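You operate a simulated robot arm through the tools that you are given. There is no shell and no other tool. Be economical: measure what you need, move in short steps, check, and stop when the job is done.

Carry out the task below with a simulated robot arm. There is one attempt and no reset: what you move stays moved.

Task
Press the green button two times. Stack the round grey patch marked "26" from the top of the small table by the grey tubes on top of the round grey patch labelled "27". Take the white block on the top of the pump bench and put it away in the grey tray on the strip table. Stack the black valve labelled "56" from the top of the pump bench on top of the black valve labelled "59". Take the black strip with three holes and put it on the open end of the short boat's floor. Take the white rowlock and put it on the top of the patch press bench. Take the grey bar with a steel grip from the bare end of the trestle table and put it on the top of the valve bench. Do these in any order.

The check looks at the end state, three seconds after you hand in, the way a careful person would. Anything else that was tipped, shoved, dropped, spilled or broken makes it a failure.

Robot
A 7-joint arm with a fingered hand on a trunk, on a base that drives. Base frame: it is fixed to the floor where the robot stands at the start and does not move with it; the origin is under the middle of the robot, x ahead of it, y to its left, z up. Units: m, degrees, N and s.
With the tool pointing down near the work surface it reaches from about 0.1 to 0.52 m from the robot's upright axis, wherever it stands. Its first joint turns from -115.0 to 115.0 degrees. Places, roughly: black strip with three holes [0.25, 2.25, 0.75]; black valve [0.5, 1.25, 0.75]; green button [0.5, 0, 1]; grey bar with a steel grip [0, 2.75, 0.75]; grey tray on the strip table (20x18 cm) [4.36, -3.28, 0.8]; open end of the short boat's floor [-0.1, 3.2, 0.6]; round grey patch [0.5, 0.5, 0.75]; top of the patch press bench [3.2, 2, 0.8]; top of the valve bench [2.8, 4.1, 0.8]; white block (5x5x5 cm) [0.6, 1, 0.8]; white rowlock (4x7x11 cm) [0.3, 2.6, 0.7]. Payload 3.1 kg.
The TCP is the grasp point between the finger pads, 0.022 m short of the fingertips. In the tool frame z runs along the fingers and y along their closing line. Largest opening 0.112 m; the body of the gripper starts 0.06 m behind the TCP. The gripper is a hand of 3 fingers: y runs from the thumb to the fingers, the wrist lies at [0, 0, -0.218] in the tool frame, and closing takes about 1.5 s.
Orientation is that of the tool frame in the base frame, as a unit quaternion [w, x, y, z]. With the fingers straight down and closing along the base's y, the tool's x points along the base's -x, its y along +y and its z along -z.

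Tools
- The arm moves only by the tool jog_arm. Its argument "plan" is a list of rows, each an object (a shift or turn left out is 0, a gripper value left out holds the last) with "delta_rot": the turn, a rotation vector about the tool's x, y, z in units of 60 degrees (1.0 is 60 degrees), a list of three; "dp": the shift along the tool's x, y, z in units of 500 mm (1.0 is 500 mm), a list of three; "jaw": the closure, from 0 (fully open) to 1 (shut). In form: [{"delta_rot": [ax, ay, az], "dp": [x, y, z], "jaw": jaw}, ...]. A call has 1 to 12 rows; each row is the pose to reach, as a shift and turn from the pose commanded when the call began, along the tool's axes at that moment. A call with a number of a shift or a turn outside -1 to 1 is refused whole. Each row takes 0.2 s and may step no farther than 0.05 m and 8.6 degrees from the row before; otherwise, or with a gripper value out of range, the whole call is refused. Where a pose cannot be reached the arm comes as near as it can. A force on the tool above 40 N (or 10 N above the force at the start of the call, whichever is more), or a blocked arm, ends the call early, and 0.2 s more pass. The fingers move at their own pace (about 0.108 m/s each) and stop on an object; they squeeze with about 30 N. The grip force told is the motor's: it shows also when the fingers shut on nothing. Time passes only in rows, and 0.2 s behind the last, so rows that repeat a pose let the fingers close. It gives the time, the measured TCP pose, the force on the tool (base axes), the opening and the grip force at its end, in the units of the frame above (readings bear some noise), with the torque about the TCP (base axes, N m) and any sound that the robot's microphone picked up.
- Cameras (640 x 400 px; columns grow to the right, rows downward): "scene" is now at [0.0186, 0.1809, 1.6683]; the picture's right is [0.36, -0.93, 0.00], its down [-0.72, -0.28, -0.64] and it looks along [0.60, 0.23, -0.77] (base axes); focal length 263 px, centre (320, 200). "wrist" rides on the gripper at [0.066, 0.003, -0.08] in the tool frame; the picture's right is [-0.05, 1.00, 0.00], its down [-0.77, -0.04, -0.64] and it looks along [-0.64, -0.03, 0.77] (tool axes); focal length 275 px, centre (320, 200). There is no depth. A picture from a camera that has moved, and an enlarged one, comes with that camera's place and axes in the base frame and with its lens. The place of the scene camera against the robot may be out by one fixed shift of up to 0.012 m in any direction.
- capture(camera): a new picture of that camera. The clock stands still meanwhile.
- raise_lower(by): slides the trunk up (or, below 0, down) by that many m; the arm and the scene camera ride with it, the base frame stays. It gives what a move gives, with no picture.
- drive_base(legs): drives the robot by 1 to 6 legs, each [ahead, left, turn to the left] in m, m and degrees, along the robot's own axes; the way and the turn of a leg run together, so that a leg with both is an arc; at most 1.5 m and 180 degrees a leg. The arm and the cameras ride along, it lands a little off, and it stops where it bumps. It gives what a move gives.
- set_grasp(shape): the hand has 3 fingers and takes this shape, open, in about a second: jaw (thumb against the fingers, like two jaws); tri (thumb and two fingers); tip (a fingertip pinch); poke (one finger out to press); point (the index stretched); flat (the hand flat); cup (the hand cupped); fist (a fist). The gripper value then closes the fingers along that shape, each until it touches; the sizes above hold for jaw. It gives what a move gives, with no picture.
- pan_tilt(pan, tilt): turns the head with the scene camera to pan (to the left, within 155 degrees either way) and tilt (down, from -29 to 69), counted from straight ahead of the robot. It gives what a move gives.
- close_up(camera, box): a new picture of the part [left, top, right, bottom] of that camera's present view, enlarged. The clock stands still meanwhile.
- hand_in(): hands the job in; it is judged then, once.

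Go step by step. Nothing tells you exact positions but the pictures and the camera data: compare them with the known pose of the tool, close in by small moves and look again before you grip or let go. The budget is 196 turns and 166 pictures, counting those below and the enlarged ones. Unless the task says otherwise, let go and move clear before handing in, and close with one line.

The tools are called after "Call:" as a command line: name --argument value ..., lists and objects as JSON in quotes. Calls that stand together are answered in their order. jog_arm: Moves the arm, as the interface text tells. Its arguments: {"type":"object","properties":{"plan":{"type":"array"}},"required":["plan"]} The other tools are called the same way: raise_lower (by) slides the trunk up or down; set_grasp (shape) gives the hand a shape; drive_base (legs) drives the base; pan_tilt (pan, tilt) turns the head that bears the scene camera; capture (camera) takes a picture; close_up (camera, box) takes an enlarged picture of a part of a camera's view; hand_in () hands the job in.

At the start:

```text
time: 0.0
ee_pos: [0.4664, 0.1946, 1.1856]
ee_rot: [0.0, 0.001, 1.0, 0.0]
contact_force: [0.2, 0.4, -0.3]
moment: [-0.01, -0.01, 0.0]
opening: 0.1118
grasp_force: 0.0
shape: jaw
trunk travel left (down, up): [-0.8, 0.19]
robot x, y, heading: [-0.0002, -0.001, -0.3]
head pan, tilt: [21.2, 50.3]
```

scene: 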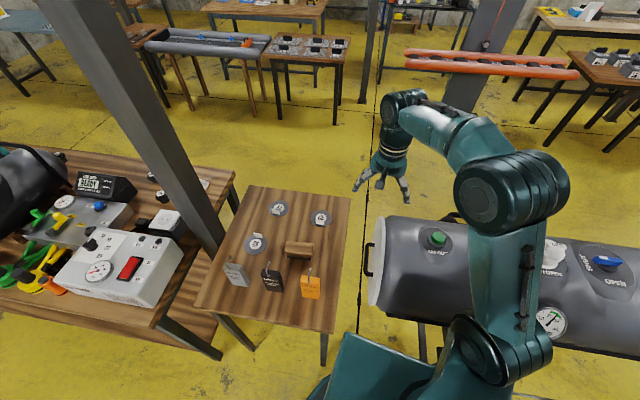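
wrist: 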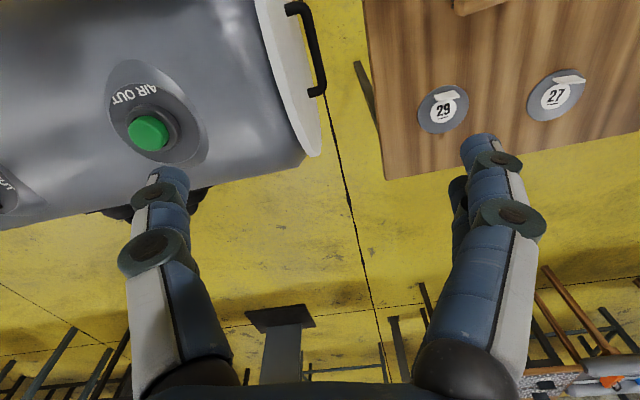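

I see the green button on the grey tank at about (0.52, 0.01, 1.007) from both views. I'll shape the hand for poking first and look.

Call:
set_grasp --shape "poke"

Call:
capture --camera "wrist"

Call:
capture --camera "scene"

```text
time: 0.9
ee_pos: [0.4657, 0.1955, 1.1853]
ee_rot: [0.0, 0.0, 1.0, 0.0]
contact_force: [0.6, 0.2, 0.3]
moment: [0.04, 0.03, -0.03]
opening: 0.0002
grasp_force: 0.0
shape: poke
trunk travel left (down, up): [-0.8, 0.19]
robot x, y, heading: [-0.0029, 0.0024, -0.1]
head pan, tilt: [21.2, 50.3]
```

```text
163 pictures are left
camera wrist: at [0.3998, 0.1986, 1.2665], right [0.05, 1.0, 0.0], down [0.77, -0.04, 0.64], along [0.64, -0.03, -0.77], focal length 275 px, centre (320, 200)
```

wrist: 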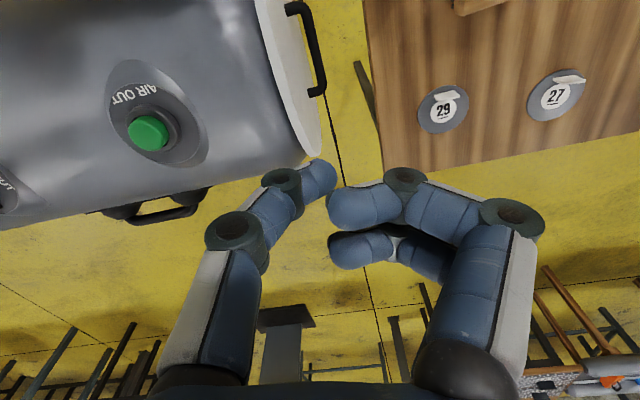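

```text
162 pictures are left
camera scene: at [0.0186, 0.1809, 1.6683], right [0.36, -0.93, 0.0], down [-0.72, -0.28, -0.64], along [0.6, 0.23, -0.77], focal length 263 px, centre (320, 200)
```

scene: 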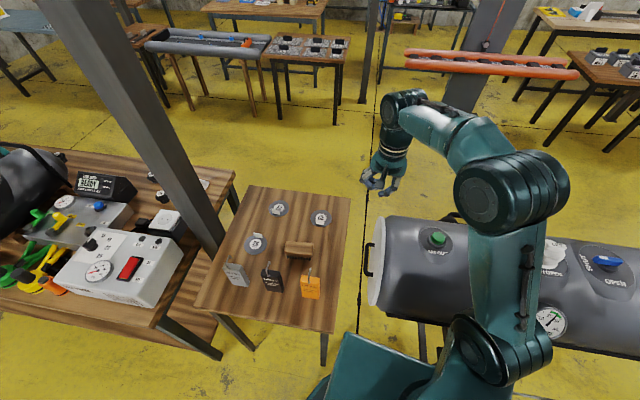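

The poking finger's tip sits on the tool axis about 0.02 m past the TCP. I move it above the button.

Call:
jog_arm --plan '[{"dp": [-0.022, -0.074, 0.036]}, {"dp": [-0.044, -0.148, 0.072]}, {"dp": [-0.066, -0.222, 0.108]}, {"dp": [-0.088, -0.296, 0.144]}, {"dp": [-0.108, -0.369, 0.18]}, {"dp": [-0.108, -0.369, 0.18]}]'

Call:
capture --camera "wrist"

```text
time: 2.3
ee_pos: [0.5203, 0.0137, 1.0954]
ee_rot: [0.0, 0.0, 1.0, 0.0]
contact_force: [0.6, 0.3, -0.5]
moment: [0.02, -0.01, -0.05]
opening: 0.0001
grasp_force: 0.1
shape: poke
trunk travel left (down, up): [-0.8, 0.19]
robot x, y, heading: [-0.0013, -0.0021, -0.0]
head pan, tilt: [21.2, 50.3]
```

```text
161 pictures are left
camera wrist: at [0.4531, 0.0162, 1.1766], right [0.05, 1.0, 0.0], down [0.77, -0.04, 0.64], along [0.64, -0.03, -0.77], focal length 275 px, centre (320, 200)
```

wrist: 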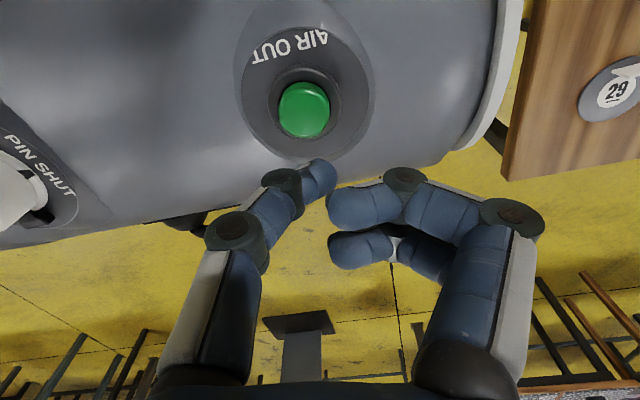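

The button is slightly off: about (0.5165, 0.003). I align and press slowly.

Call:
jog_arm --plan '[{"dp": [0.008, -0.021, 0.0]}, {"dp": [0.008, -0.021, 0.06]}, {"dp": [0.008, -0.021, 0.1]}, {"dp": [0.008, -0.021, 0.116]}, {"dp": [0.008, -0.021, 0.124]}, {"dp": [0.008, -0.021, 0.13]}, {"dp": [0.008, -0.021, 0.136]}, {"dp": [0.008, -0.021, 0.14]}]'

Call:
capture --camera "wrist"

```text
time: 4.1
ee_pos: [0.5172, -0.0002, 1.0247]
ee_rot: [0.001, 0.0, 1.0, 0.0]
contact_force: [-0.5, 0.2, -0.2]
moment: [0.03, -0.02, 0.02]
opening: 0.0
grasp_force: 0.1
shape: poke
trunk travel left (down, up): [-0.8, 0.19]
robot x, y, heading: [-0.0029, 0.0022, 0.2]
head pan, tilt: [21.2, 50.3]
```

```text
160 pictures are left
camera wrist: at [0.4503, 0.0037, 1.106], right [0.05, 1.0, 0.0], down [0.77, -0.04, 0.64], along [0.64, -0.03, -0.77], focal length 275 px, centre (320, 200)
```

wrist: 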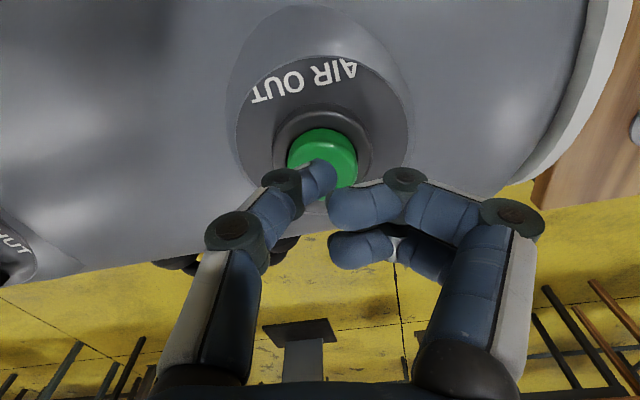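

Not touching yet; the finger is over the button. I go on down in small steps.

Call:
jog_arm --plan '[{"dp": [0, 0, 0.006]}, {"dp": [0, 0, 0.012]}, {"dp": [0, 0, 0.018]}, {"dp": [0, 0, 0.022]}, {"dp": [0, 0, 0.026]}, {"dp": [0, 0, 0.03]}]'

```text
time: 5.5
ee_pos: [0.5157, 0.0005, 1.0114]
ee_rot: [0.0, 0.0, 1.0, 0.001]
contact_force: [1.1, -0.7, 2.5]
moment: [0.01, 0.0, -0.03]
opening: 0.0001
grasp_force: 0.0
shape: poke
trunk travel left (down, up): [-0.8, 0.19]
robot x, y, heading: [-0.0021, -0.002, 0.2]
head pan, tilt: [21.2, 50.3]
```

A first touch shows at about 2.5 N. I push on.

Call:
jog_arm --plan '[{"dp": [0, 0, 0.004]}, {"dp": [0, 0, 0.008]}, {"dp": [0, 0, 0.008]}]'

Call:
capture --camera "wrist"

```text
time: 6.3
ee_pos: [0.5155, 0.0001, 1.0076]
ee_rot: [0.001, 0.0, 1.0, 0.001]
contact_force: [1.4, -1.2, 4.3]
moment: [0.04, -0.03, 0.03]
opening: 0.0003
grasp_force: 0.0
shape: poke
trunk travel left (down, up): [-0.8, 0.19]
robot x, y, heading: [0.0007, -0.002, 0.2]
head pan, tilt: [21.2, 50.3]
heard: click
```

```text
159 pictures are left
camera wrist: at [0.4499, 0.0033, 1.0882], right [0.05, 1.0, 0.0], down [0.77, -0.04, 0.64], along [0.64, -0.03, -0.77], focal length 275 px, centre (320, 200)
```

wrist: 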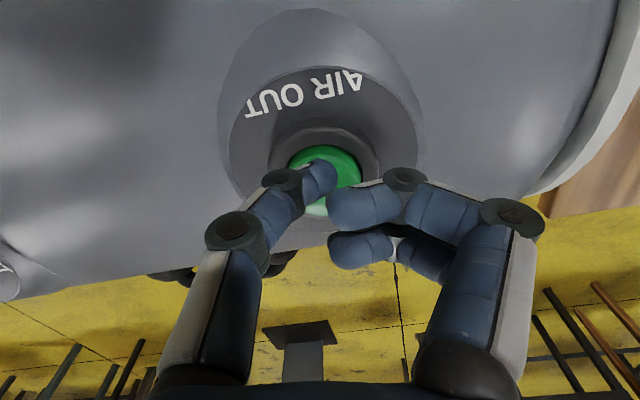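

One click heard and a lamp ring glows. I lift clear to let it release.

Call:
jog_arm --plan '[{"dp": [0, 0, -0.02]}, {"dp": [0, 0, -0.05]}, {"dp": [0, 0, -0.05]}, {"dp": [0, 0, -0.05]}]'

Call:
jog_arm --plan '[{"dp": [0, 0, 0.03]}, {"dp": [0, 0, 0.042]}, {"dp": [0, 0, 0.046]}, {"dp": [0, 0, 0.05]}, {"dp": [0, 0, 0.05]}]'

```text
time: 7.3
ee_pos: [0.5161, 0.0007, 1.0312]
ee_rot: [0.0, -0.001, 1.0, 0.0]
contact_force: [0.0, -0.3, -0.1]
moment: [0.03, 0.01, 0.01]
opening: 0.0
grasp_force: 0.0
shape: poke
trunk travel left (down, up): [-0.8, 0.19]
robot x, y, heading: [0.0013, 0.0008, -0.1]
head pan, tilt: [21.2, 50.3]
```

```text
time: 8.5
ee_pos: [0.5161, 0.0001, 1.0054]
ee_rot: [0.0, 0.0, 1.0, -0.001]
contact_force: [1.1, -0.6, 5.1]
moment: [0.0, -0.04, 0.03]
opening: 0.0
grasp_force: 0.0
shape: poke
trunk travel left (down, up): [-0.8, 0.19]
robot x, y, heading: [0.0025, -0.0003, 0.0]
head pan, tilt: [21.2, 50.3]
heard: click
```

Second click heard. I lift away, reopen the hand to jaw, and look at the patch table.

Call:
jog_arm --plan '[{"dp": [0, 0, -0.08]}, {"dp": [0, 0, -0.16]}, {"dp": [0, 0, -0.24]}, {"dp": [0, 0.08, -0.28]}, {"dp": [0, 0.16, -0.28]}, {"dp": [0, 0.25, -0.28]}, {"dp": [0, 0.34, -0.28]}, {"dp": [0, 0.43, -0.28]}, {"dp": [0, 0.52, -0.28]}, {"dp": [0, 0.61, -0.28]}, {"dp": [0, 0.7, -0.28]}]'

Call:
set_grasp --shape "jaw"

Call:
capture --camera "wrist"

Call:
capture --camera "scene"

Call:
close_up --camera "scene" --box '[180, 170, 360, 340]'

```text
time: 10.9
ee_pos: [0.517, 0.3535, 1.1428]
ee_rot: [-0.001, 0.001, 1.0, -0.002]
contact_force: [0.5, 0.0, -0.2]
moment: [-0.02, -0.03, -0.01]
opening: 0.0
grasp_force: 0.1
shape: poke
trunk travel left (down, up): [-0.8, 0.19]
robot x, y, heading: [-0.0006, -0.0004, -0.3]
head pan, tilt: [21.2, 50.3]
```

```text
time: 11.8
ee_pos: [0.5176, 0.3509, 1.1439]
ee_rot: [0.0, 0.0, 1.0, 0.0]
contact_force: [0.5, 0.4, -0.8]
moment: [-0.01, 0.04, 0.03]
opening: 0.1118
grasp_force: 0.0
shape: jaw
trunk travel left (down, up): [-0.8, 0.19]
robot x, y, heading: [0.0002, -0.0023, -0.1]
head pan, tilt: [21.2, 50.3]
```

```text
158 pictures are left
camera wrist: at [0.4509, 0.3536, 1.2256], right [0.05, 1.0, 0.0], down [0.77, -0.04, 0.64], along [0.64, -0.03, -0.77], focal length 275 px, centre (320, 200)
```

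wrist: 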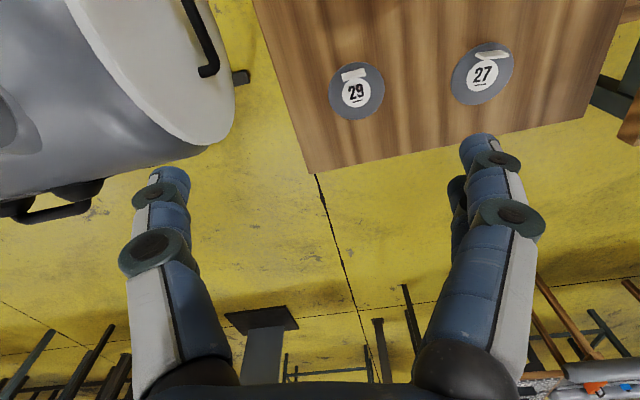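

```text
157 pictures are left
camera scene: at [0.0186, 0.1813, 1.6683], right [0.36, -0.93, 0.0], down [-0.72, -0.28, -0.64], along [0.6, 0.23, -0.77], focal length 263 px, centre (320, 200)
```

scene: 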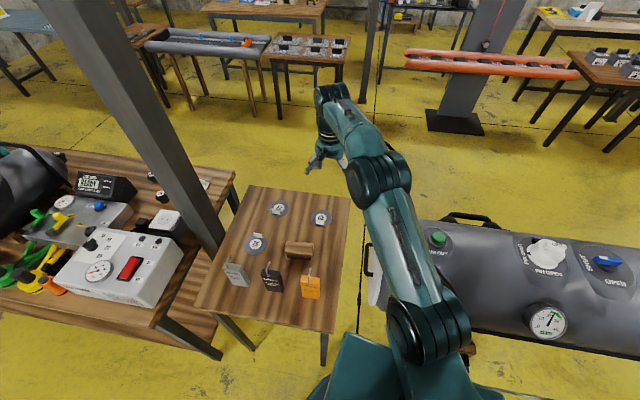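

```text
2.35 times, centred on (270, 255) of scene
camera zoom: at [0.0186, 0.1813, 1.6683], right [0.36, -0.93, 0.0], down [-0.72, -0.28, -0.64], along [0.6, 0.23, -0.77], focal length 620 px, centre (438, 71)
```

zoom: 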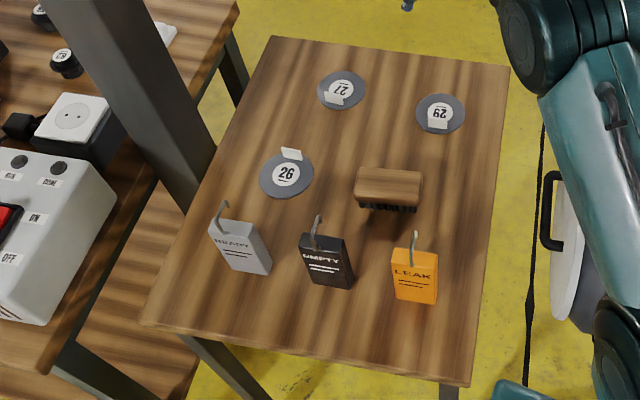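

Patches 26, 27 and 29 are visible; table is at about z=0.8, slightly rotated, with its near edge around x=0.14–0.22. Before driving left, I look around for free floor.

Call:
pan_tilt --pan 60 --tilt 60

Call:
capture --camera "scene"

Call:
pan_tilt --pan 90 --tilt 35

Call:
capture --camera "scene"

Call:
pan_tilt --pan 140 --tilt 30

Call:
capture --camera "scene"

Call:
pan_tilt --pan 0 --tilt 15

Call:
capture --camera "scene"

Call:
pan_tilt --pan 60 --tilt 15

Call:
capture --camera "scene"

```text
time: 12.8
ee_pos: [0.5164, 0.3503, 1.1448]
ee_rot: [0.0, 0.0, 1.0, 0.0]
contact_force: [0.7, -0.5, 0.3]
moment: [-0.01, -0.01, 0.01]
opening: 0.1118
grasp_force: 0.0
shape: jaw
trunk travel left (down, up): [-0.8, 0.19]
robot x, y, heading: [0.0004, -0.002, 0.1]
head pan, tilt: [60.0, 60.0]
```

```text
155 pictures are left
camera scene: at [-0.0195, 0.211, 1.6561], right [0.87, -0.5, 0.0], down [-0.43, -0.75, -0.5], along [0.25, 0.43, -0.87], focal length 263 px, centre (320, 200)
```

scene: 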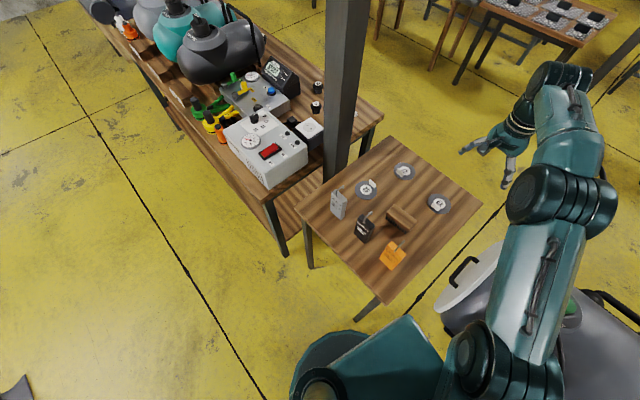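

```text
time: 13.8
ee_pos: [0.5176, 0.3508, 1.1443]
ee_rot: [0.0, 0.0, 1.0, 0.0]
contact_force: [0.5, -0.2, 1.0]
moment: [0.01, -0.02, -0.02]
opening: 0.112
grasp_force: 0.1
shape: jaw
trunk travel left (down, up): [-0.8, 0.19]
robot x, y, heading: [0.0003, 0.0011, -0.1]
head pan, tilt: [90.0, 35.0]
```

```text
154 pictures are left
camera scene: at [-0.0528, 0.2413, 1.6903], right [1.0, 0.0, 0.0], down [0.0, -0.57, -0.82], along [0.0, 0.82, -0.57], focal length 263 px, centre (320, 200)
```

scene: 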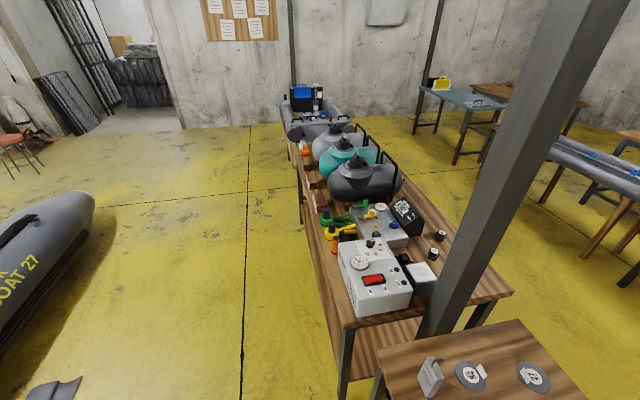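

```text
time: 15.0
ee_pos: [0.5173, 0.35, 1.1445]
ee_rot: [0.0, -0.001, 1.0, 0.0]
contact_force: [-0.2, 0.8, 0.1]
moment: [0.01, 0.01, 0.03]
opening: 0.1119
grasp_force: 0.1
shape: jaw
trunk travel left (down, up): [-0.8, 0.19]
robot x, y, heading: [0.0012, 0.0057, -0.1]
head pan, tilt: [140.0, 30.0]
```

```text
153 pictures are left
camera scene: at [-0.1221, 0.2115, 1.6982], right [0.64, 0.77, 0.0], down [0.38, -0.32, -0.87], along [-0.66, 0.56, -0.5], focal length 263 px, centre (320, 200)
```

scene: 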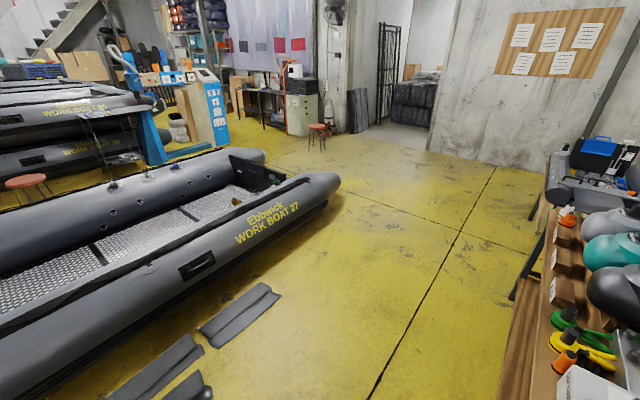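

```text
time: 17.2
ee_pos: [0.5175, 0.3495, 1.1443]
ee_rot: [0.0, 0.0, 1.0, 0.0]
contact_force: [0.1, -1.1, -0.2]
moment: [-0.01, 0.01, 0.03]
opening: 0.1117
grasp_force: 0.0
shape: jaw
trunk travel left (down, up): [-0.8, 0.19]
robot x, y, heading: [-0.0005, 0.0014, -0.1]
head pan, tilt: [0.0, 15.0]
```

```text
152 pictures are left
camera scene: at [0.0405, 0.1534, 1.7224], right [0.0, -1.0, 0.0], down [-0.26, 0.0, -0.97], along [0.97, 0.0, -0.26], focal length 263 px, centre (320, 200)
```

scene: 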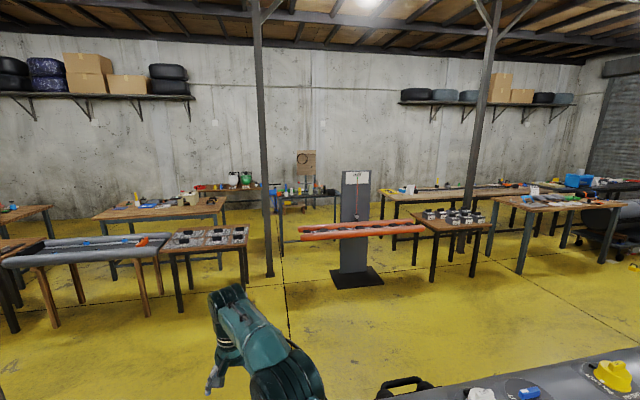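

```text
time: 18.5
ee_pos: [0.5178, 0.3497, 1.145]
ee_rot: [0.0, 0.0, 1.0, 0.0]
contact_force: [0.6, -0.2, -0.3]
moment: [0.02, -0.01, 0.02]
opening: 0.1119
grasp_force: 0.1
shape: jaw
trunk travel left (down, up): [-0.8, 0.19]
robot x, y, heading: [-0.0036, 0.0031, -0.0]
head pan, tilt: [60.0, 15.0]
```

```text
151 pictures are left
camera scene: at [-0.0061, 0.2341, 1.7224], right [0.87, -0.5, 0.0], down [-0.13, -0.22, -0.97], along [0.48, 0.84, -0.26], focal length 263 px, centre (320, 200)
```

scene: 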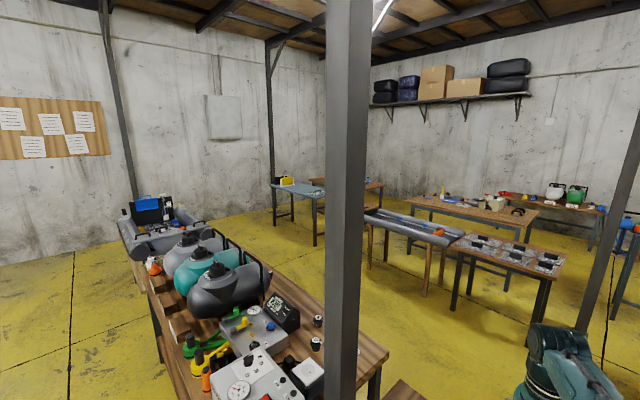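

The pump bench runs away to the left and everything else lies on the far (+x) side of the tank/bench line. I check the right side for a way round the tank.

Call:
pan_tilt --pan -50 --tilt 35

Call:
capture --camera "scene"

Call:
pan_tilt --pan -110 --tilt 30

Call:
capture --camera "scene"

```text
time: 20.4
ee_pos: [0.5179, 0.3497, 1.1454]
ee_rot: [0.0, 0.0, 1.0, 0.0]
contact_force: [0.2, 0.5, -0.2]
moment: [0.04, -0.01, -0.01]
opening: 0.112
grasp_force: 0.1
shape: jaw
trunk travel left (down, up): [-0.8, 0.19]
robot x, y, heading: [-0.0032, -0.0009, 0.1]
head pan, tilt: [-50.0, 35.0]
```

```text
150 pictures are left
camera scene: at [0.0038, 0.0859, 1.6904], right [-0.77, -0.64, 0.0], down [-0.37, 0.44, -0.82], along [0.53, -0.63, -0.57], focal length 263 px, centre (320, 200)
```

scene: 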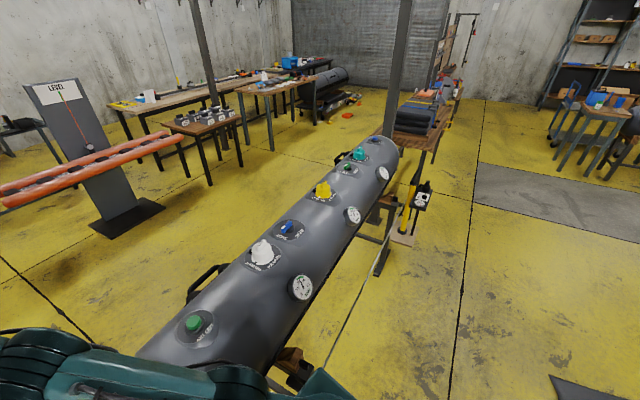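

```text
time: 21.7
ee_pos: [0.5167, 0.3488, 1.1454]
ee_rot: [0.0, 0.001, 1.0, 0.0]
contact_force: [0.3, -0.2, -0.3]
moment: [-0.02, 0.0, -0.03]
opening: 0.112
grasp_force: 0.0
shape: jaw
trunk travel left (down, up): [-0.8, 0.19]
robot x, y, heading: [0.0003, -0.0016, -0.2]
head pan, tilt: [-110.0, 30.0]
```

```text
149 pictures are left
camera scene: at [-0.0837, 0.0682, 1.6982], right [-0.94, 0.34, 0.0], down [0.17, 0.47, -0.87], along [-0.3, -0.81, -0.5], focal length 263 px, centre (320, 200)
```

scene: 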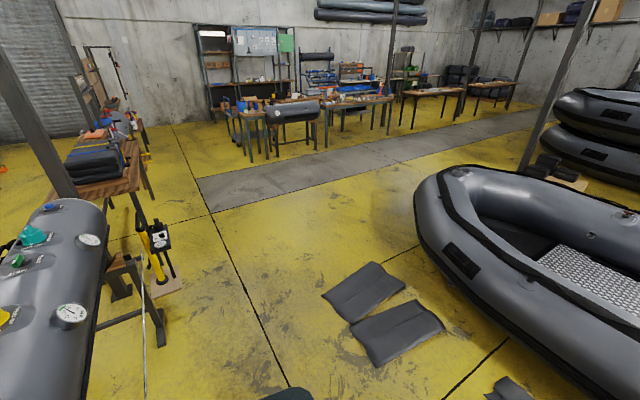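

The tank line continues to the right with a column and tables. I zoom toward both ends to find the passage.

Call:
pan_tilt --pan -70 --tilt 20

Call:
close_up --camera "scene" --box '[160, 80, 480, 280]'

Call:
pan_tilt --pan 95 --tilt 20

Call:
close_up --camera "scene" --box '[220, 100, 540, 300]'

```text
time: 22.8
ee_pos: [0.5171, 0.3494, 1.1446]
ee_rot: [0.0, 0.0, 1.0, 0.001]
contact_force: [0.0, -0.3, 1.3]
moment: [0.0, -0.02, 0.04]
opening: 0.1121
grasp_force: 0.1
shape: jaw
trunk travel left (down, up): [-0.8, 0.19]
robot x, y, heading: [0.0034, -0.0027, -0.1]
head pan, tilt: [-70.0, 20.0]
```

```text
2.00 times, centred on (320, 180) of scene
camera zoom: at [-0.0212, 0.0657, 1.7142], right [-0.94, -0.34, 0.0], down [-0.12, 0.32, -0.94], along [0.32, -0.88, -0.34], focal length 527 px, centre (320, 240)
```

zoom: 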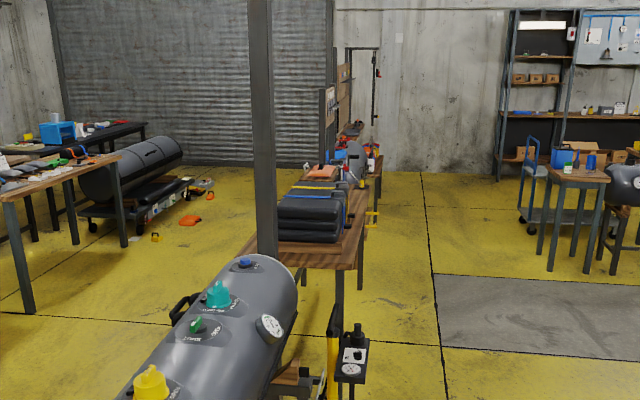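

```text
time: 25.3
ee_pos: [0.5176, 0.3502, 1.1445]
ee_rot: [0.0, 0.0, 1.0, 0.0]
contact_force: [-0.1, 0.2, -0.7]
moment: [-0.03, 0.02, -0.02]
opening: 0.1121
grasp_force: 0.0
shape: jaw
trunk travel left (down, up): [-0.8, 0.19]
robot x, y, heading: [-0.0002, -0.0013, -0.0]
head pan, tilt: [95.0, 20.0]
```

```text
2.00 times, centred on (380, 200) of scene
camera zoom: at [-0.061, 0.2461, 1.7142], right [1.0, 0.09, 0.0], down [0.03, -0.34, -0.94], along [-0.08, 0.94, -0.34], focal length 527 px, centre (200, 200)
```

zoom: 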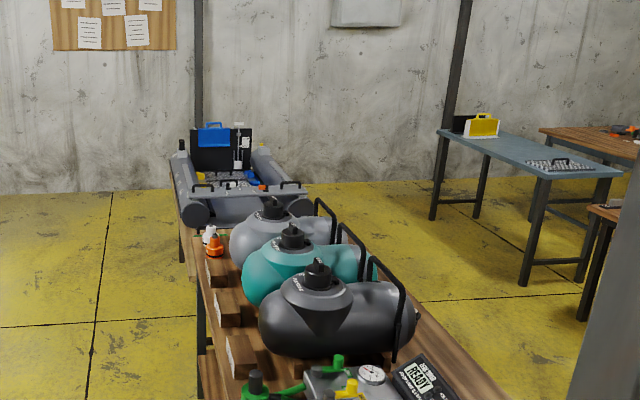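

The short boat's far end is at roughly y≈4.0 and the wall at ≈5.2, so I'll round that end. I fold the arm in first, then drive down the aisle.

Call:
jog_arm --plan '[{"dp": [0, 0, -0.08]}, {"dp": [0.05, -0.06, -0.12]}, {"dp": [0.1, -0.13, -0.12]}, {"dp": [0.15, -0.2, -0.12]}, {"dp": [0.2, -0.27, -0.12]}, {"dp": [0.25, -0.34, -0.12]}, {"dp": [0.3, -0.41, -0.12]}, {"dp": [0.33, -0.48, -0.12]}, {"dp": [0.36, -0.55, -0.12]}, {"dp": [0.4, -0.62, -0.12]}, {"dp": [0.42, -0.7, -0.12]}]'

Call:
drive_base --legs '[[-0.35, 0, 0], [0, 0, 102], [1.5, 0, 0], [1.5, 0, 0], [0.3, 0, 0]]'

Call:
pan_tilt --pan -30 --tilt 40

Call:
capture --camera "scene"

Call:
pan_tilt --pan -90 --tilt 45

Call:
capture --camera "scene"

```text
time: 27.7
ee_pos: [0.3071, -0.0015, 1.2054]
ee_rot: [-0.001, 0.0, 1.0, 0.001]
contact_force: [-0.2, -0.8, 0.1]
moment: [-0.01, 0.01, 0.02]
opening: 0.1119
grasp_force: 0.1
shape: jaw
out of reach, approached as far as the arm can: row 1
trunk travel left (down, up): [-0.8, 0.19]
robot x, y, heading: [-0.0031, -0.0021, 0.0]
head pan, tilt: [95.0, 20.0]
```

```text
time: 49.8
ee_pos: [-1.0991, 3.4996, 1.206]
ee_rot: [0.0, 0.786, -0.618, 0.0]
contact_force: [1.2, 0.1, 0.2]
moment: [-0.01, -0.04, 0.0]
opening: 0.1117
grasp_force: 0.1
shape: jaw
trunk travel left (down, up): [-0.8, 0.19]
robot x, y, heading: [-1.0251, 3.2027, 103.7]
head pan, tilt: [95.0, 20.0]
```

```text
time: 51.9
ee_pos: [-1.1003, 3.4989, 1.2063]
ee_rot: [0.0, 0.787, -0.618, 0.0]
contact_force: [0.3, -0.3, -1.7]
moment: [0.01, 0.01, -0.01]
opening: 0.1119
grasp_force: 0.1
shape: jaw
trunk travel left (down, up): [-0.8, 0.19]
robot x, y, heading: [-1.0294, 3.2029, 103.8]
head pan, tilt: [-30.0, 40.0]
```

```text
146 pictures are left
camera scene: at [-1.1298, 3.1893, 1.6829], right [0.96, -0.28, 0.0], down [-0.18, -0.62, -0.77], along [0.22, 0.74, -0.64], focal length 263 px, centre (320, 200)
```

scene: 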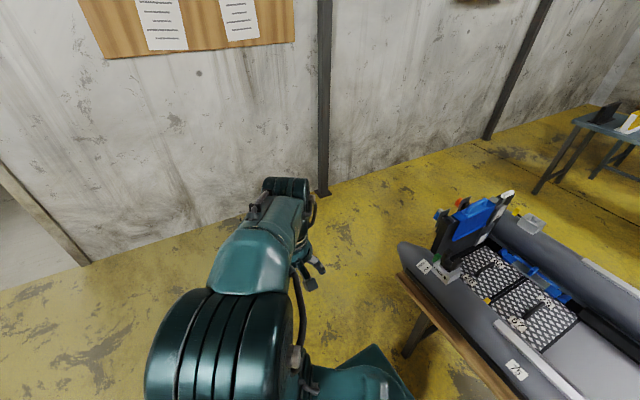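

```text
time: 53.2
ee_pos: [-1.0985, 3.5004, 1.2045]
ee_rot: [0.0, 0.787, -0.617, 0.0]
contact_force: [-0.8, -0.4, 0.6]
moment: [0.02, 0.04, 0.0]
opening: 0.1118
grasp_force: 0.1
shape: jaw
trunk travel left (down, up): [-0.8, 0.19]
robot x, y, heading: [-1.0291, 3.2044, 103.5]
head pan, tilt: [-90.0, 45.0]
```

```text
145 pictures are left
camera scene: at [-1.0746, 3.127, 1.6756], right [0.24, -0.97, 0.0], down [-0.69, -0.17, -0.71], along [0.69, 0.17, -0.71], focal length 263 px, centre (320, 200)
```

scene: 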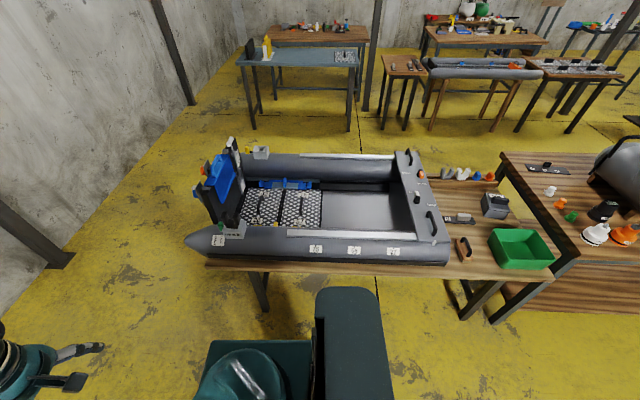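

Good view of the short boat on its trestle table and the items around it. I zoom in on the items.

Call:
close_up --camera "scene" --box '[400, 130, 640, 280]'

Call:
close_up --camera "scene" --box '[400, 150, 520, 225]'

Call:
close_up --camera "scene" --box '[180, 0, 440, 270]'

```text
2.67 times, centred on (520, 205) of scene
camera zoom: at [-1.0746, 3.127, 1.6756], right [0.24, -0.97, 0.0], down [-0.69, -0.17, -0.71], along [0.69, 0.17, -0.71], focal length 702 px, centre (-213, 187)
```

zoom: 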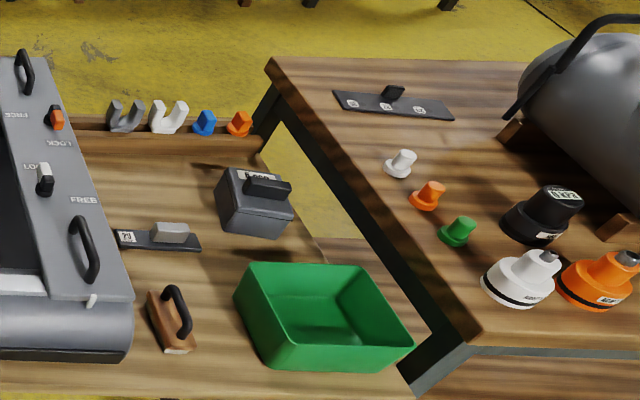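

```text
5.33 times, centred on (460, 188) of scene
camera zoom: at [-1.0746, 3.127, 1.6756], right [0.24, -0.97, 0.0], down [-0.69, -0.17, -0.71], along [0.69, 0.17, -0.71], focal length 1405 px, centre (-427, 267)
```

zoom: 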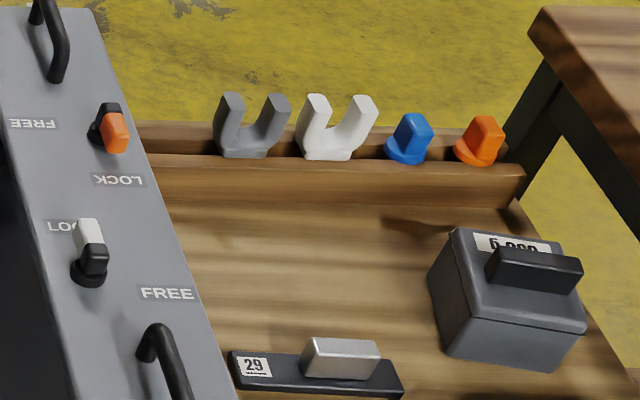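

```text
1.48 times, centred on (310, 135) of scene
camera zoom: at [-1.0746, 3.127, 1.6756], right [0.24, -0.97, 0.0], down [-0.69, -0.17, -0.71], along [0.69, 0.17, -0.71], focal length 390 px, centre (335, 296)
```

zoom: 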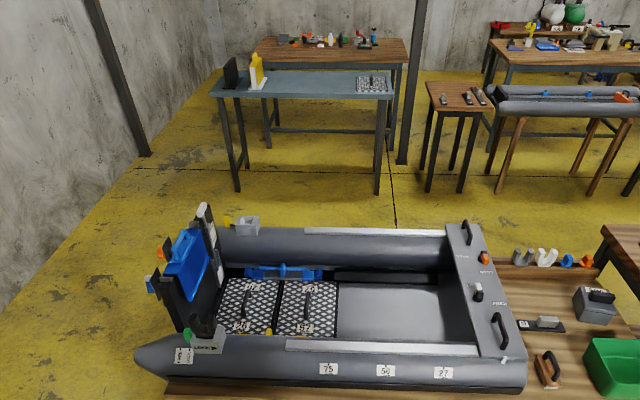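

The grey bar "29" with a steel grip is near (-0.13, 2.69), 0.28 m in from the trestle's near edge. I'll fetch it from this side first, then carry it round. I turn to face the trestle in line with the bar.

Call:
drive_base --legs '[[0, 0, -93.2], [0, -0.67, 0], [0.12, 0, 0]]'

Call:
pan_tilt --pan -10 --tilt 66

Call:
capture --camera "scene"

Call:
capture --camera "wrist"

```text
time: 61.6
ee_pos: [-0.4768, 2.648, 1.2056]
ee_rot: [0.0, -0.1, 0.995, 0.0]
contact_force: [0.7, -0.7, -0.2]
moment: [-0.04, 0.0, 0.0]
opening: 0.1119
grasp_force: 0.1
shape: jaw
trunk travel left (down, up): [-0.8, 0.19]
robot x, y, heading: [-0.7739, 2.5872, 11.7]
head pan, tilt: [-90.0, 45.0]
```

```text
time: 63.1
ee_pos: [-0.4752, 2.6478, 1.2061]
ee_rot: [-0.001, -0.101, 0.995, 0.0]
contact_force: [-0.1, 0.0, 0.6]
moment: [0.01, -0.02, -0.01]
opening: 0.1119
grasp_force: 0.0
shape: jaw
trunk travel left (down, up): [-0.8, 0.19]
robot x, y, heading: [-0.7739, 2.5829, 11.6]
head pan, tilt: [-10.0, 66.0]
```

```text
141 pictures are left
camera scene: at [-0.7985, 2.7248, 1.6495], right [0.03, -1.0, 0.0], down [-0.91, -0.03, -0.41], along [0.41, 0.01, -0.91], focal length 263 px, centre (320, 200)
```

scene: 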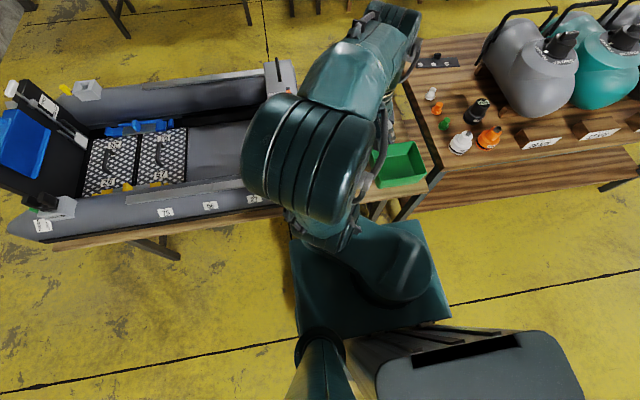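

```text
140 pictures are left
camera wrist: at [-0.5417, 2.6375, 1.2865], right [-0.16, 0.99, 0.0], down [0.76, 0.12, 0.64], along [0.63, 0.1, -0.77], focal length 275 px, centre (320, 200)
```

wrist: 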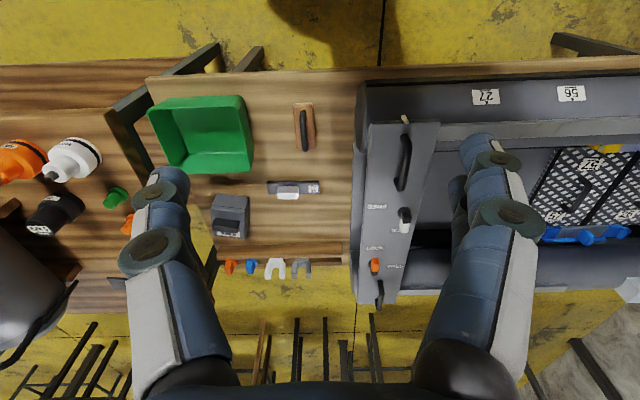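

Bar's grip sits near (-0.14, 2.63). I creep 0.08 m closer, reach out above it and lower the trunk.

Call:
drive_base --legs '[[0.08, 0, 0]]'

Call:
raise_lower --by -0.22

Call:
jog_arm --plan '[{"dp": [-0.09, 0, 0]}, {"dp": [-0.18, -0.02, 0]}, {"dp": [-0.27, -0.05, 0]}, {"dp": [-0.36, -0.08, 0]}, {"dp": [-0.42, -0.1, 0]}, {"dp": [-0.42, -0.1, 0]}]'

Call:
capture --camera "wrist"

Call:
capture --camera "scene"

```text
time: 64.2
ee_pos: [-0.3972, 2.6644, 1.2065]
ee_rot: [0.0, -0.102, 0.995, 0.0]
contact_force: [0.2, -0.3, -0.5]
moment: [0.01, 0.03, -0.02]
opening: 0.112
grasp_force: 0.0
shape: jaw
trunk travel left (down, up): [-0.8, 0.19]
robot x, y, heading: [-0.6966, 2.5979, 11.6]
head pan, tilt: [-10.0, 66.0]
```

```text
time: 66.5
ee_pos: [-0.3983, 2.6637, 0.986]
ee_rot: [-0.001, -0.102, 0.995, -0.001]
contact_force: [-0.1, -0.6, 0.4]
moment: [0.03, 0.0, -0.03]
opening: 0.1119
grasp_force: 0.0
shape: jaw
trunk travel left (down, up): [-0.58, 0.41]
robot x, y, heading: [-0.6916, 2.5991, 11.4]
head pan, tilt: [-10.0, 66.0]
```

```text
time: 67.9
ee_pos: [-0.1816, 2.6612, 0.9834]
ee_rot: [0.0, -0.102, 0.995, 0.0]
contact_force: [0.9, 0.4, 0.4]
moment: [0.0, -0.02, 0.03]
opening: 0.1121
grasp_force: 0.0
shape: jaw
trunk travel left (down, up): [-0.58, 0.41]
robot x, y, heading: [-0.6956, 2.6003, 11.7]
head pan, tilt: [-10.0, 66.0]
```

```text
139 pictures are left
camera wrist: at [-0.2467, 2.6499, 1.0647], right [-0.16, 0.99, 0.0], down [0.76, 0.12, 0.64], along [0.63, 0.1, -0.77], focal length 275 px, centre (320, 200)
```

wrist: 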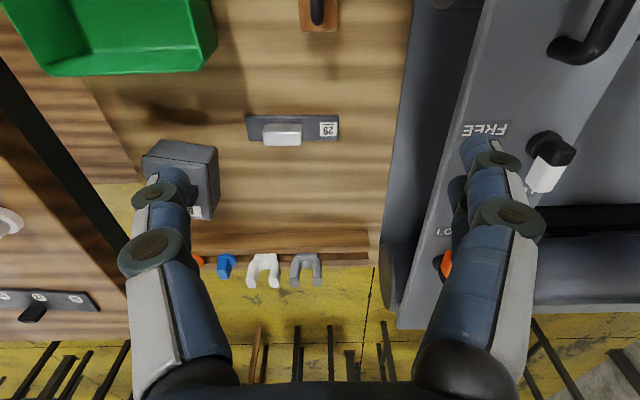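

```text
138 pictures are left
camera scene: at [-0.7203, 2.7412, 1.4295], right [0.03, -1.0, 0.0], down [-0.91, -0.03, -0.41], along [0.41, 0.01, -0.91], focal length 263 px, centre (320, 200)
```

scene: 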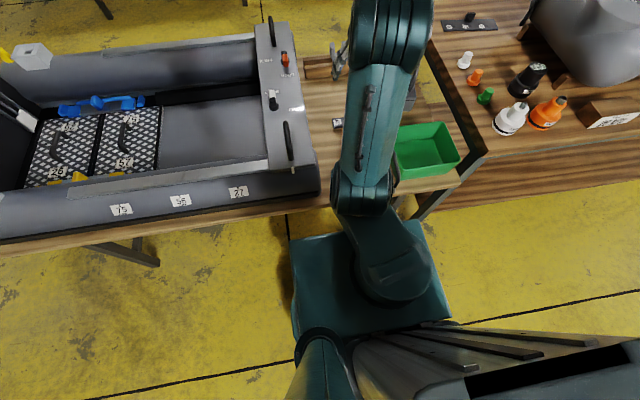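

Triangulating gives the bar lower than supposed: about (-0.04, 2.62, 0.65). I drive 0.06 m closer, align over it, and lower a bit.

Call:
drive_base --legs '[[0.06, 0, 0]]'

Call:
jog_arm --plan '[{"dp": [-0.04, -0.06, 0]}, {"dp": [-0.09, -0.12, 0]}, {"dp": [-0.13, -0.126, 0]}, {"dp": [-0.13, -0.126, 0]}]'

Call:
raise_lower --by -0.13

Call:
capture --camera "wrist"

Call:
capture --camera "scene"

```text
time: 68.9
ee_pos: [-0.1193, 2.6732, 0.9826]
ee_rot: [0.0, -0.102, 0.995, -0.001]
contact_force: [0.3, 0.1, 0.0]
moment: [0.03, -0.02, -0.03]
opening: 0.1118
grasp_force: 0.1
shape: jaw
trunk travel left (down, up): [-0.58, 0.41]
robot x, y, heading: [-0.6372, 2.614, 11.6]
head pan, tilt: [-10.0, 66.0]
```

```text
time: 69.9
ee_pos: [-0.0442, 2.623, 0.9824]
ee_rot: [0.001, -0.102, 0.995, 0.001]
contact_force: [0.2, -0.1, 1.0]
moment: [-0.01, -0.02, -0.02]
opening: 0.112
grasp_force: 0.0
shape: jaw
trunk travel left (down, up): [-0.58, 0.41]
robot x, y, heading: [-0.6356, 2.6142, 11.4]
head pan, tilt: [-10.0, 66.0]
```

```text
time: 71.4
ee_pos: [-0.0441, 2.623, 0.854]
ee_rot: [-0.001, -0.101, 0.995, 0.0]
contact_force: [0.2, -0.8, 0.0]
moment: [0.03, 0.04, -0.01]
opening: 0.1118
grasp_force: 0.0
shape: jaw
trunk travel left (down, up): [-0.45, 0.54]
robot x, y, heading: [-0.6345, 2.6097, 11.5]
head pan, tilt: [-10.0, 66.0]
```

```text
137 pictures are left
camera wrist: at [-0.1097, 2.6125, 0.9337], right [-0.16, 0.99, 0.0], down [0.76, 0.12, 0.64], along [0.63, 0.1, -0.77], focal length 275 px, centre (320, 200)
```

wrist: 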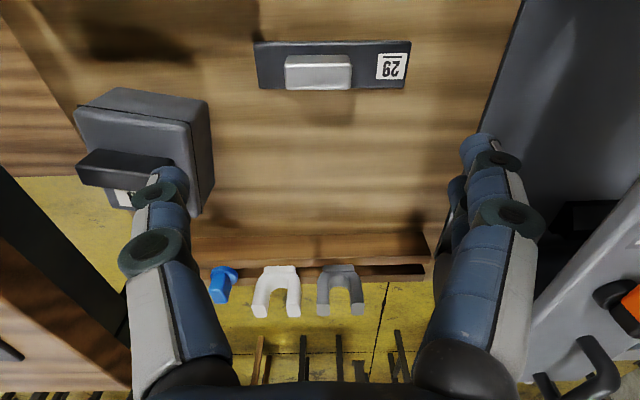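

```text
136 pictures are left
camera scene: at [-0.6601, 2.7532, 1.2995], right [0.03, -1.0, 0.0], down [-0.91, -0.03, -0.41], along [0.41, 0.01, -0.91], focal length 263 px, centre (320, 200)
```

scene: 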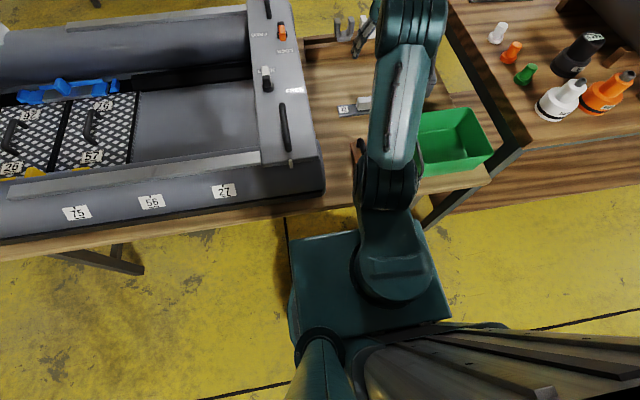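

The TCP is right over the block (-0.044, 2.621, 0.67 top). I half-close to clear the dark box beside it, and descend part way.

Call:
jog_arm --plan '[{"dp": [0, 0, 0.06], "jaw": 0.25}, {"dp": [0, 0, 0.12], "jaw": 0.25}, {"dp": [0, 0, 0.18], "jaw": 0.25}, {"dp": [0, 0, 0.24], "jaw": 0.25}, {"dp": [0, 0, 0.29], "jaw": 0.25}, {"dp": [0, 0, 0.29], "jaw": 0.25}]'

Call:
capture --camera "wrist"

Call:
close_up --camera "scene" --box '[300, 60, 460, 180]'

```text
time: 72.8
ee_pos: [-0.0459, 2.6233, 0.7082]
ee_rot: [0.0, -0.102, 0.995, 0.0]
contact_force: [1.4, 0.0, -0.5]
moment: [0.02, -0.03, 0.01]
opening: 0.0842
grasp_force: 0.0
shape: jaw
trunk travel left (down, up): [-0.45, 0.54]
robot x, y, heading: [-0.6401, 2.6153, 11.7]
head pan, tilt: [-10.0, 66.0]
```

```text
135 pictures are left
camera wrist: at [-0.1111, 2.6133, 0.7889], right [-0.16, 0.99, 0.0], down [0.76, 0.12, 0.64], along [0.63, 0.1, -0.77], focal length 275 px, centre (320, 200)
```

wrist: 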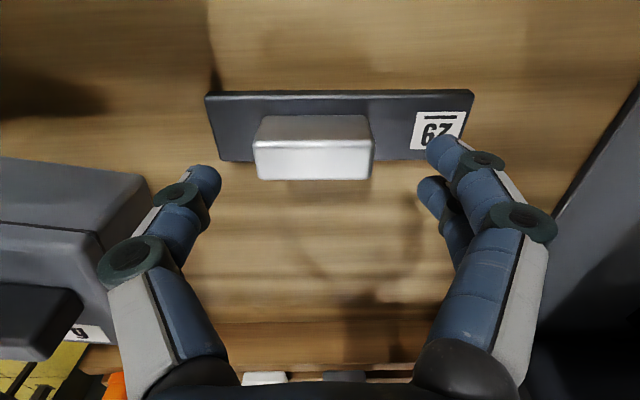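

```text
3.33 times, centred on (380, 120) of scene
camera zoom: at [-0.66, 2.7533, 1.2995], right [0.03, -1.0, 0.0], down [-0.91, -0.03, -0.41], along [0.41, 0.01, -0.91], focal length 878 px, centre (120, 467)
```

zoom: 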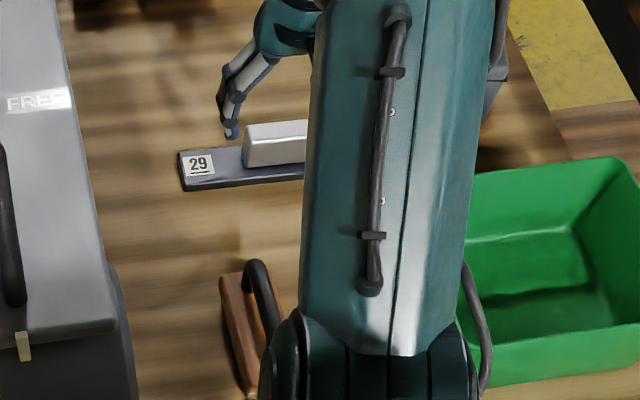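

I nudge 6 mm nearer, narrow the hand a little more, and go down to grip.

Call:
jog_arm --plan '[{"dp": [0.013, -0.004, 0], "jaw": 0.4}, {"dp": [0.013, -0.004, 0], "jaw": 0.4}, {"dp": [0.013, -0.004, 0.024], "jaw": 0.4}, {"dp": [0.013, -0.004, 0.044], "jaw": 0.4}, {"dp": [0.013, -0.004, 0.056], "jaw": 0.4}, {"dp": [0.013, -0.004, 0.062], "jaw": 0.4}, {"dp": [0.013, -0.004, 0.068], "jaw": 0.4}, {"dp": [0.013, -0.004, 0.072], "jaw": 0.4}]'

Call:
capture --camera "wrist"

Call:
close_up --camera "scene" --box '[300, 60, 420, 130]'

```text
time: 74.6
ee_pos: [-0.051, 2.6188, 0.6712]
ee_rot: [0.0, -0.102, 0.995, 0.0]
contact_force: [0.4, -0.1, 0.5]
moment: [-0.03, -0.01, 0.01]
opening: 0.0679
grasp_force: 0.0
shape: jaw
trunk travel left (down, up): [-0.45, 0.54]
robot x, y, heading: [-0.6343, 2.6161, 11.6]
head pan, tilt: [-10.0, 66.0]
```

```text
133 pictures are left
camera wrist: at [-0.1157, 2.6085, 0.7525], right [-0.16, 0.99, 0.0], down [0.76, 0.12, 0.64], along [0.63, 0.1, -0.77], focal length 275 px, centre (320, 200)
```

wrist: 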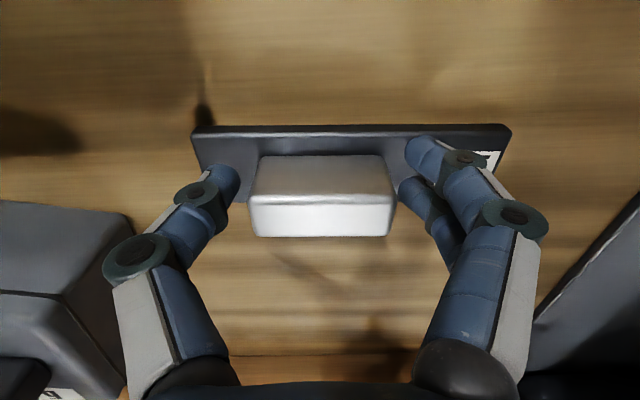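

```text
5.33 times, centred on (360, 95) of scene
camera zoom: at [-0.6599, 2.7533, 1.2995], right [0.03, -1.0, 0.0], down [-0.91, -0.03, -0.41], along [0.41, 0.01, -0.91], focal length 1405 px, centre (107, 760)
```

zoom: 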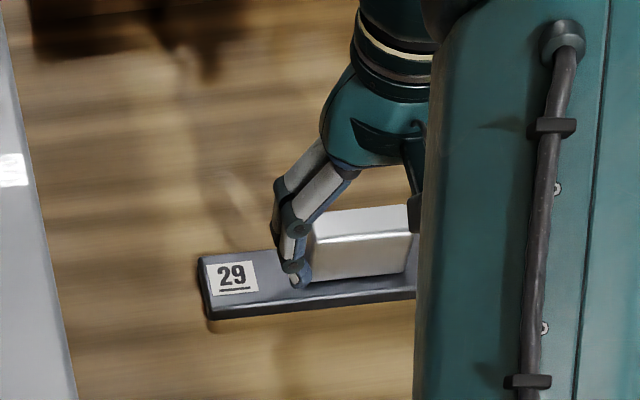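

The fingers straddle the block's ends just above the bar. I close.

Call:
jog_arm --plan '[{"dp": [0, 0, 0.004], "jaw": 0.7}, {"dp": [0, 0, 0.004], "jaw": 1}, {"dp": [0, 0, 0.004], "jaw": 1}, {"dp": [0, 0, 0.004], "jaw": 1}, {"dp": [0, 0, 0.004], "jaw": 1}, {"dp": [0, 0, 0.004], "jaw": 1}]'

Call:
jog_arm --plan '[{"dp": [0, 0, -0.02], "jaw": 1}, {"dp": [0, 0, -0.06], "jaw": 1}, {"dp": [0, 0, -0.1], "jaw": 1}, {"dp": [0, 0, -0.18], "jaw": 1}, {"dp": [0, 0, -0.26], "jaw": 1}, {"dp": [0, 0, -0.26], "jaw": 1}]'

Call:
capture --camera "wrist"

```text
time: 76.0
ee_pos: [-0.0505, 2.6188, 0.67]
ee_rot: [0.0, -0.102, 0.995, 0.0]
contact_force: [-0.3, -0.7, -0.2]
moment: [0.01, 0.0, 0.0]
opening: 0.0046
grasp_force: 30.3
shape: jaw
trunk travel left (down, up): [-0.45, 0.54]
robot x, y, heading: [-0.6337, 2.6126, 11.8]
head pan, tilt: [-10.0, 66.0]
```

```text
time: 77.4
ee_pos: [-0.0522, 2.619, 0.7985]
ee_rot: [-0.001, -0.102, 0.995, 0.0]
contact_force: [0.5, 0.1, 0.8]
moment: [-0.01, -0.02, 0.01]
opening: 0.0047
grasp_force: 30.0
shape: jaw
trunk travel left (down, up): [-0.45, 0.54]
robot x, y, heading: [-0.6383, 2.612, 11.8]
head pan, tilt: [-10.0, 66.0]
```

```text
131 pictures are left
camera wrist: at [-0.1168, 2.6095, 0.879], right [-0.16, 0.99, 0.0], down [0.76, 0.12, 0.64], along [0.63, 0.1, -0.77], focal length 275 px, centre (320, 200)
```

wrist: 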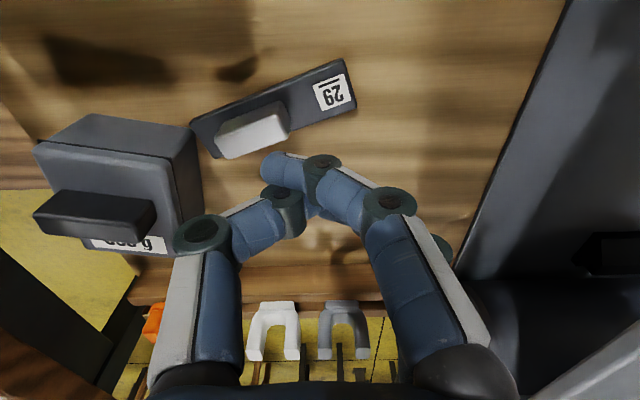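

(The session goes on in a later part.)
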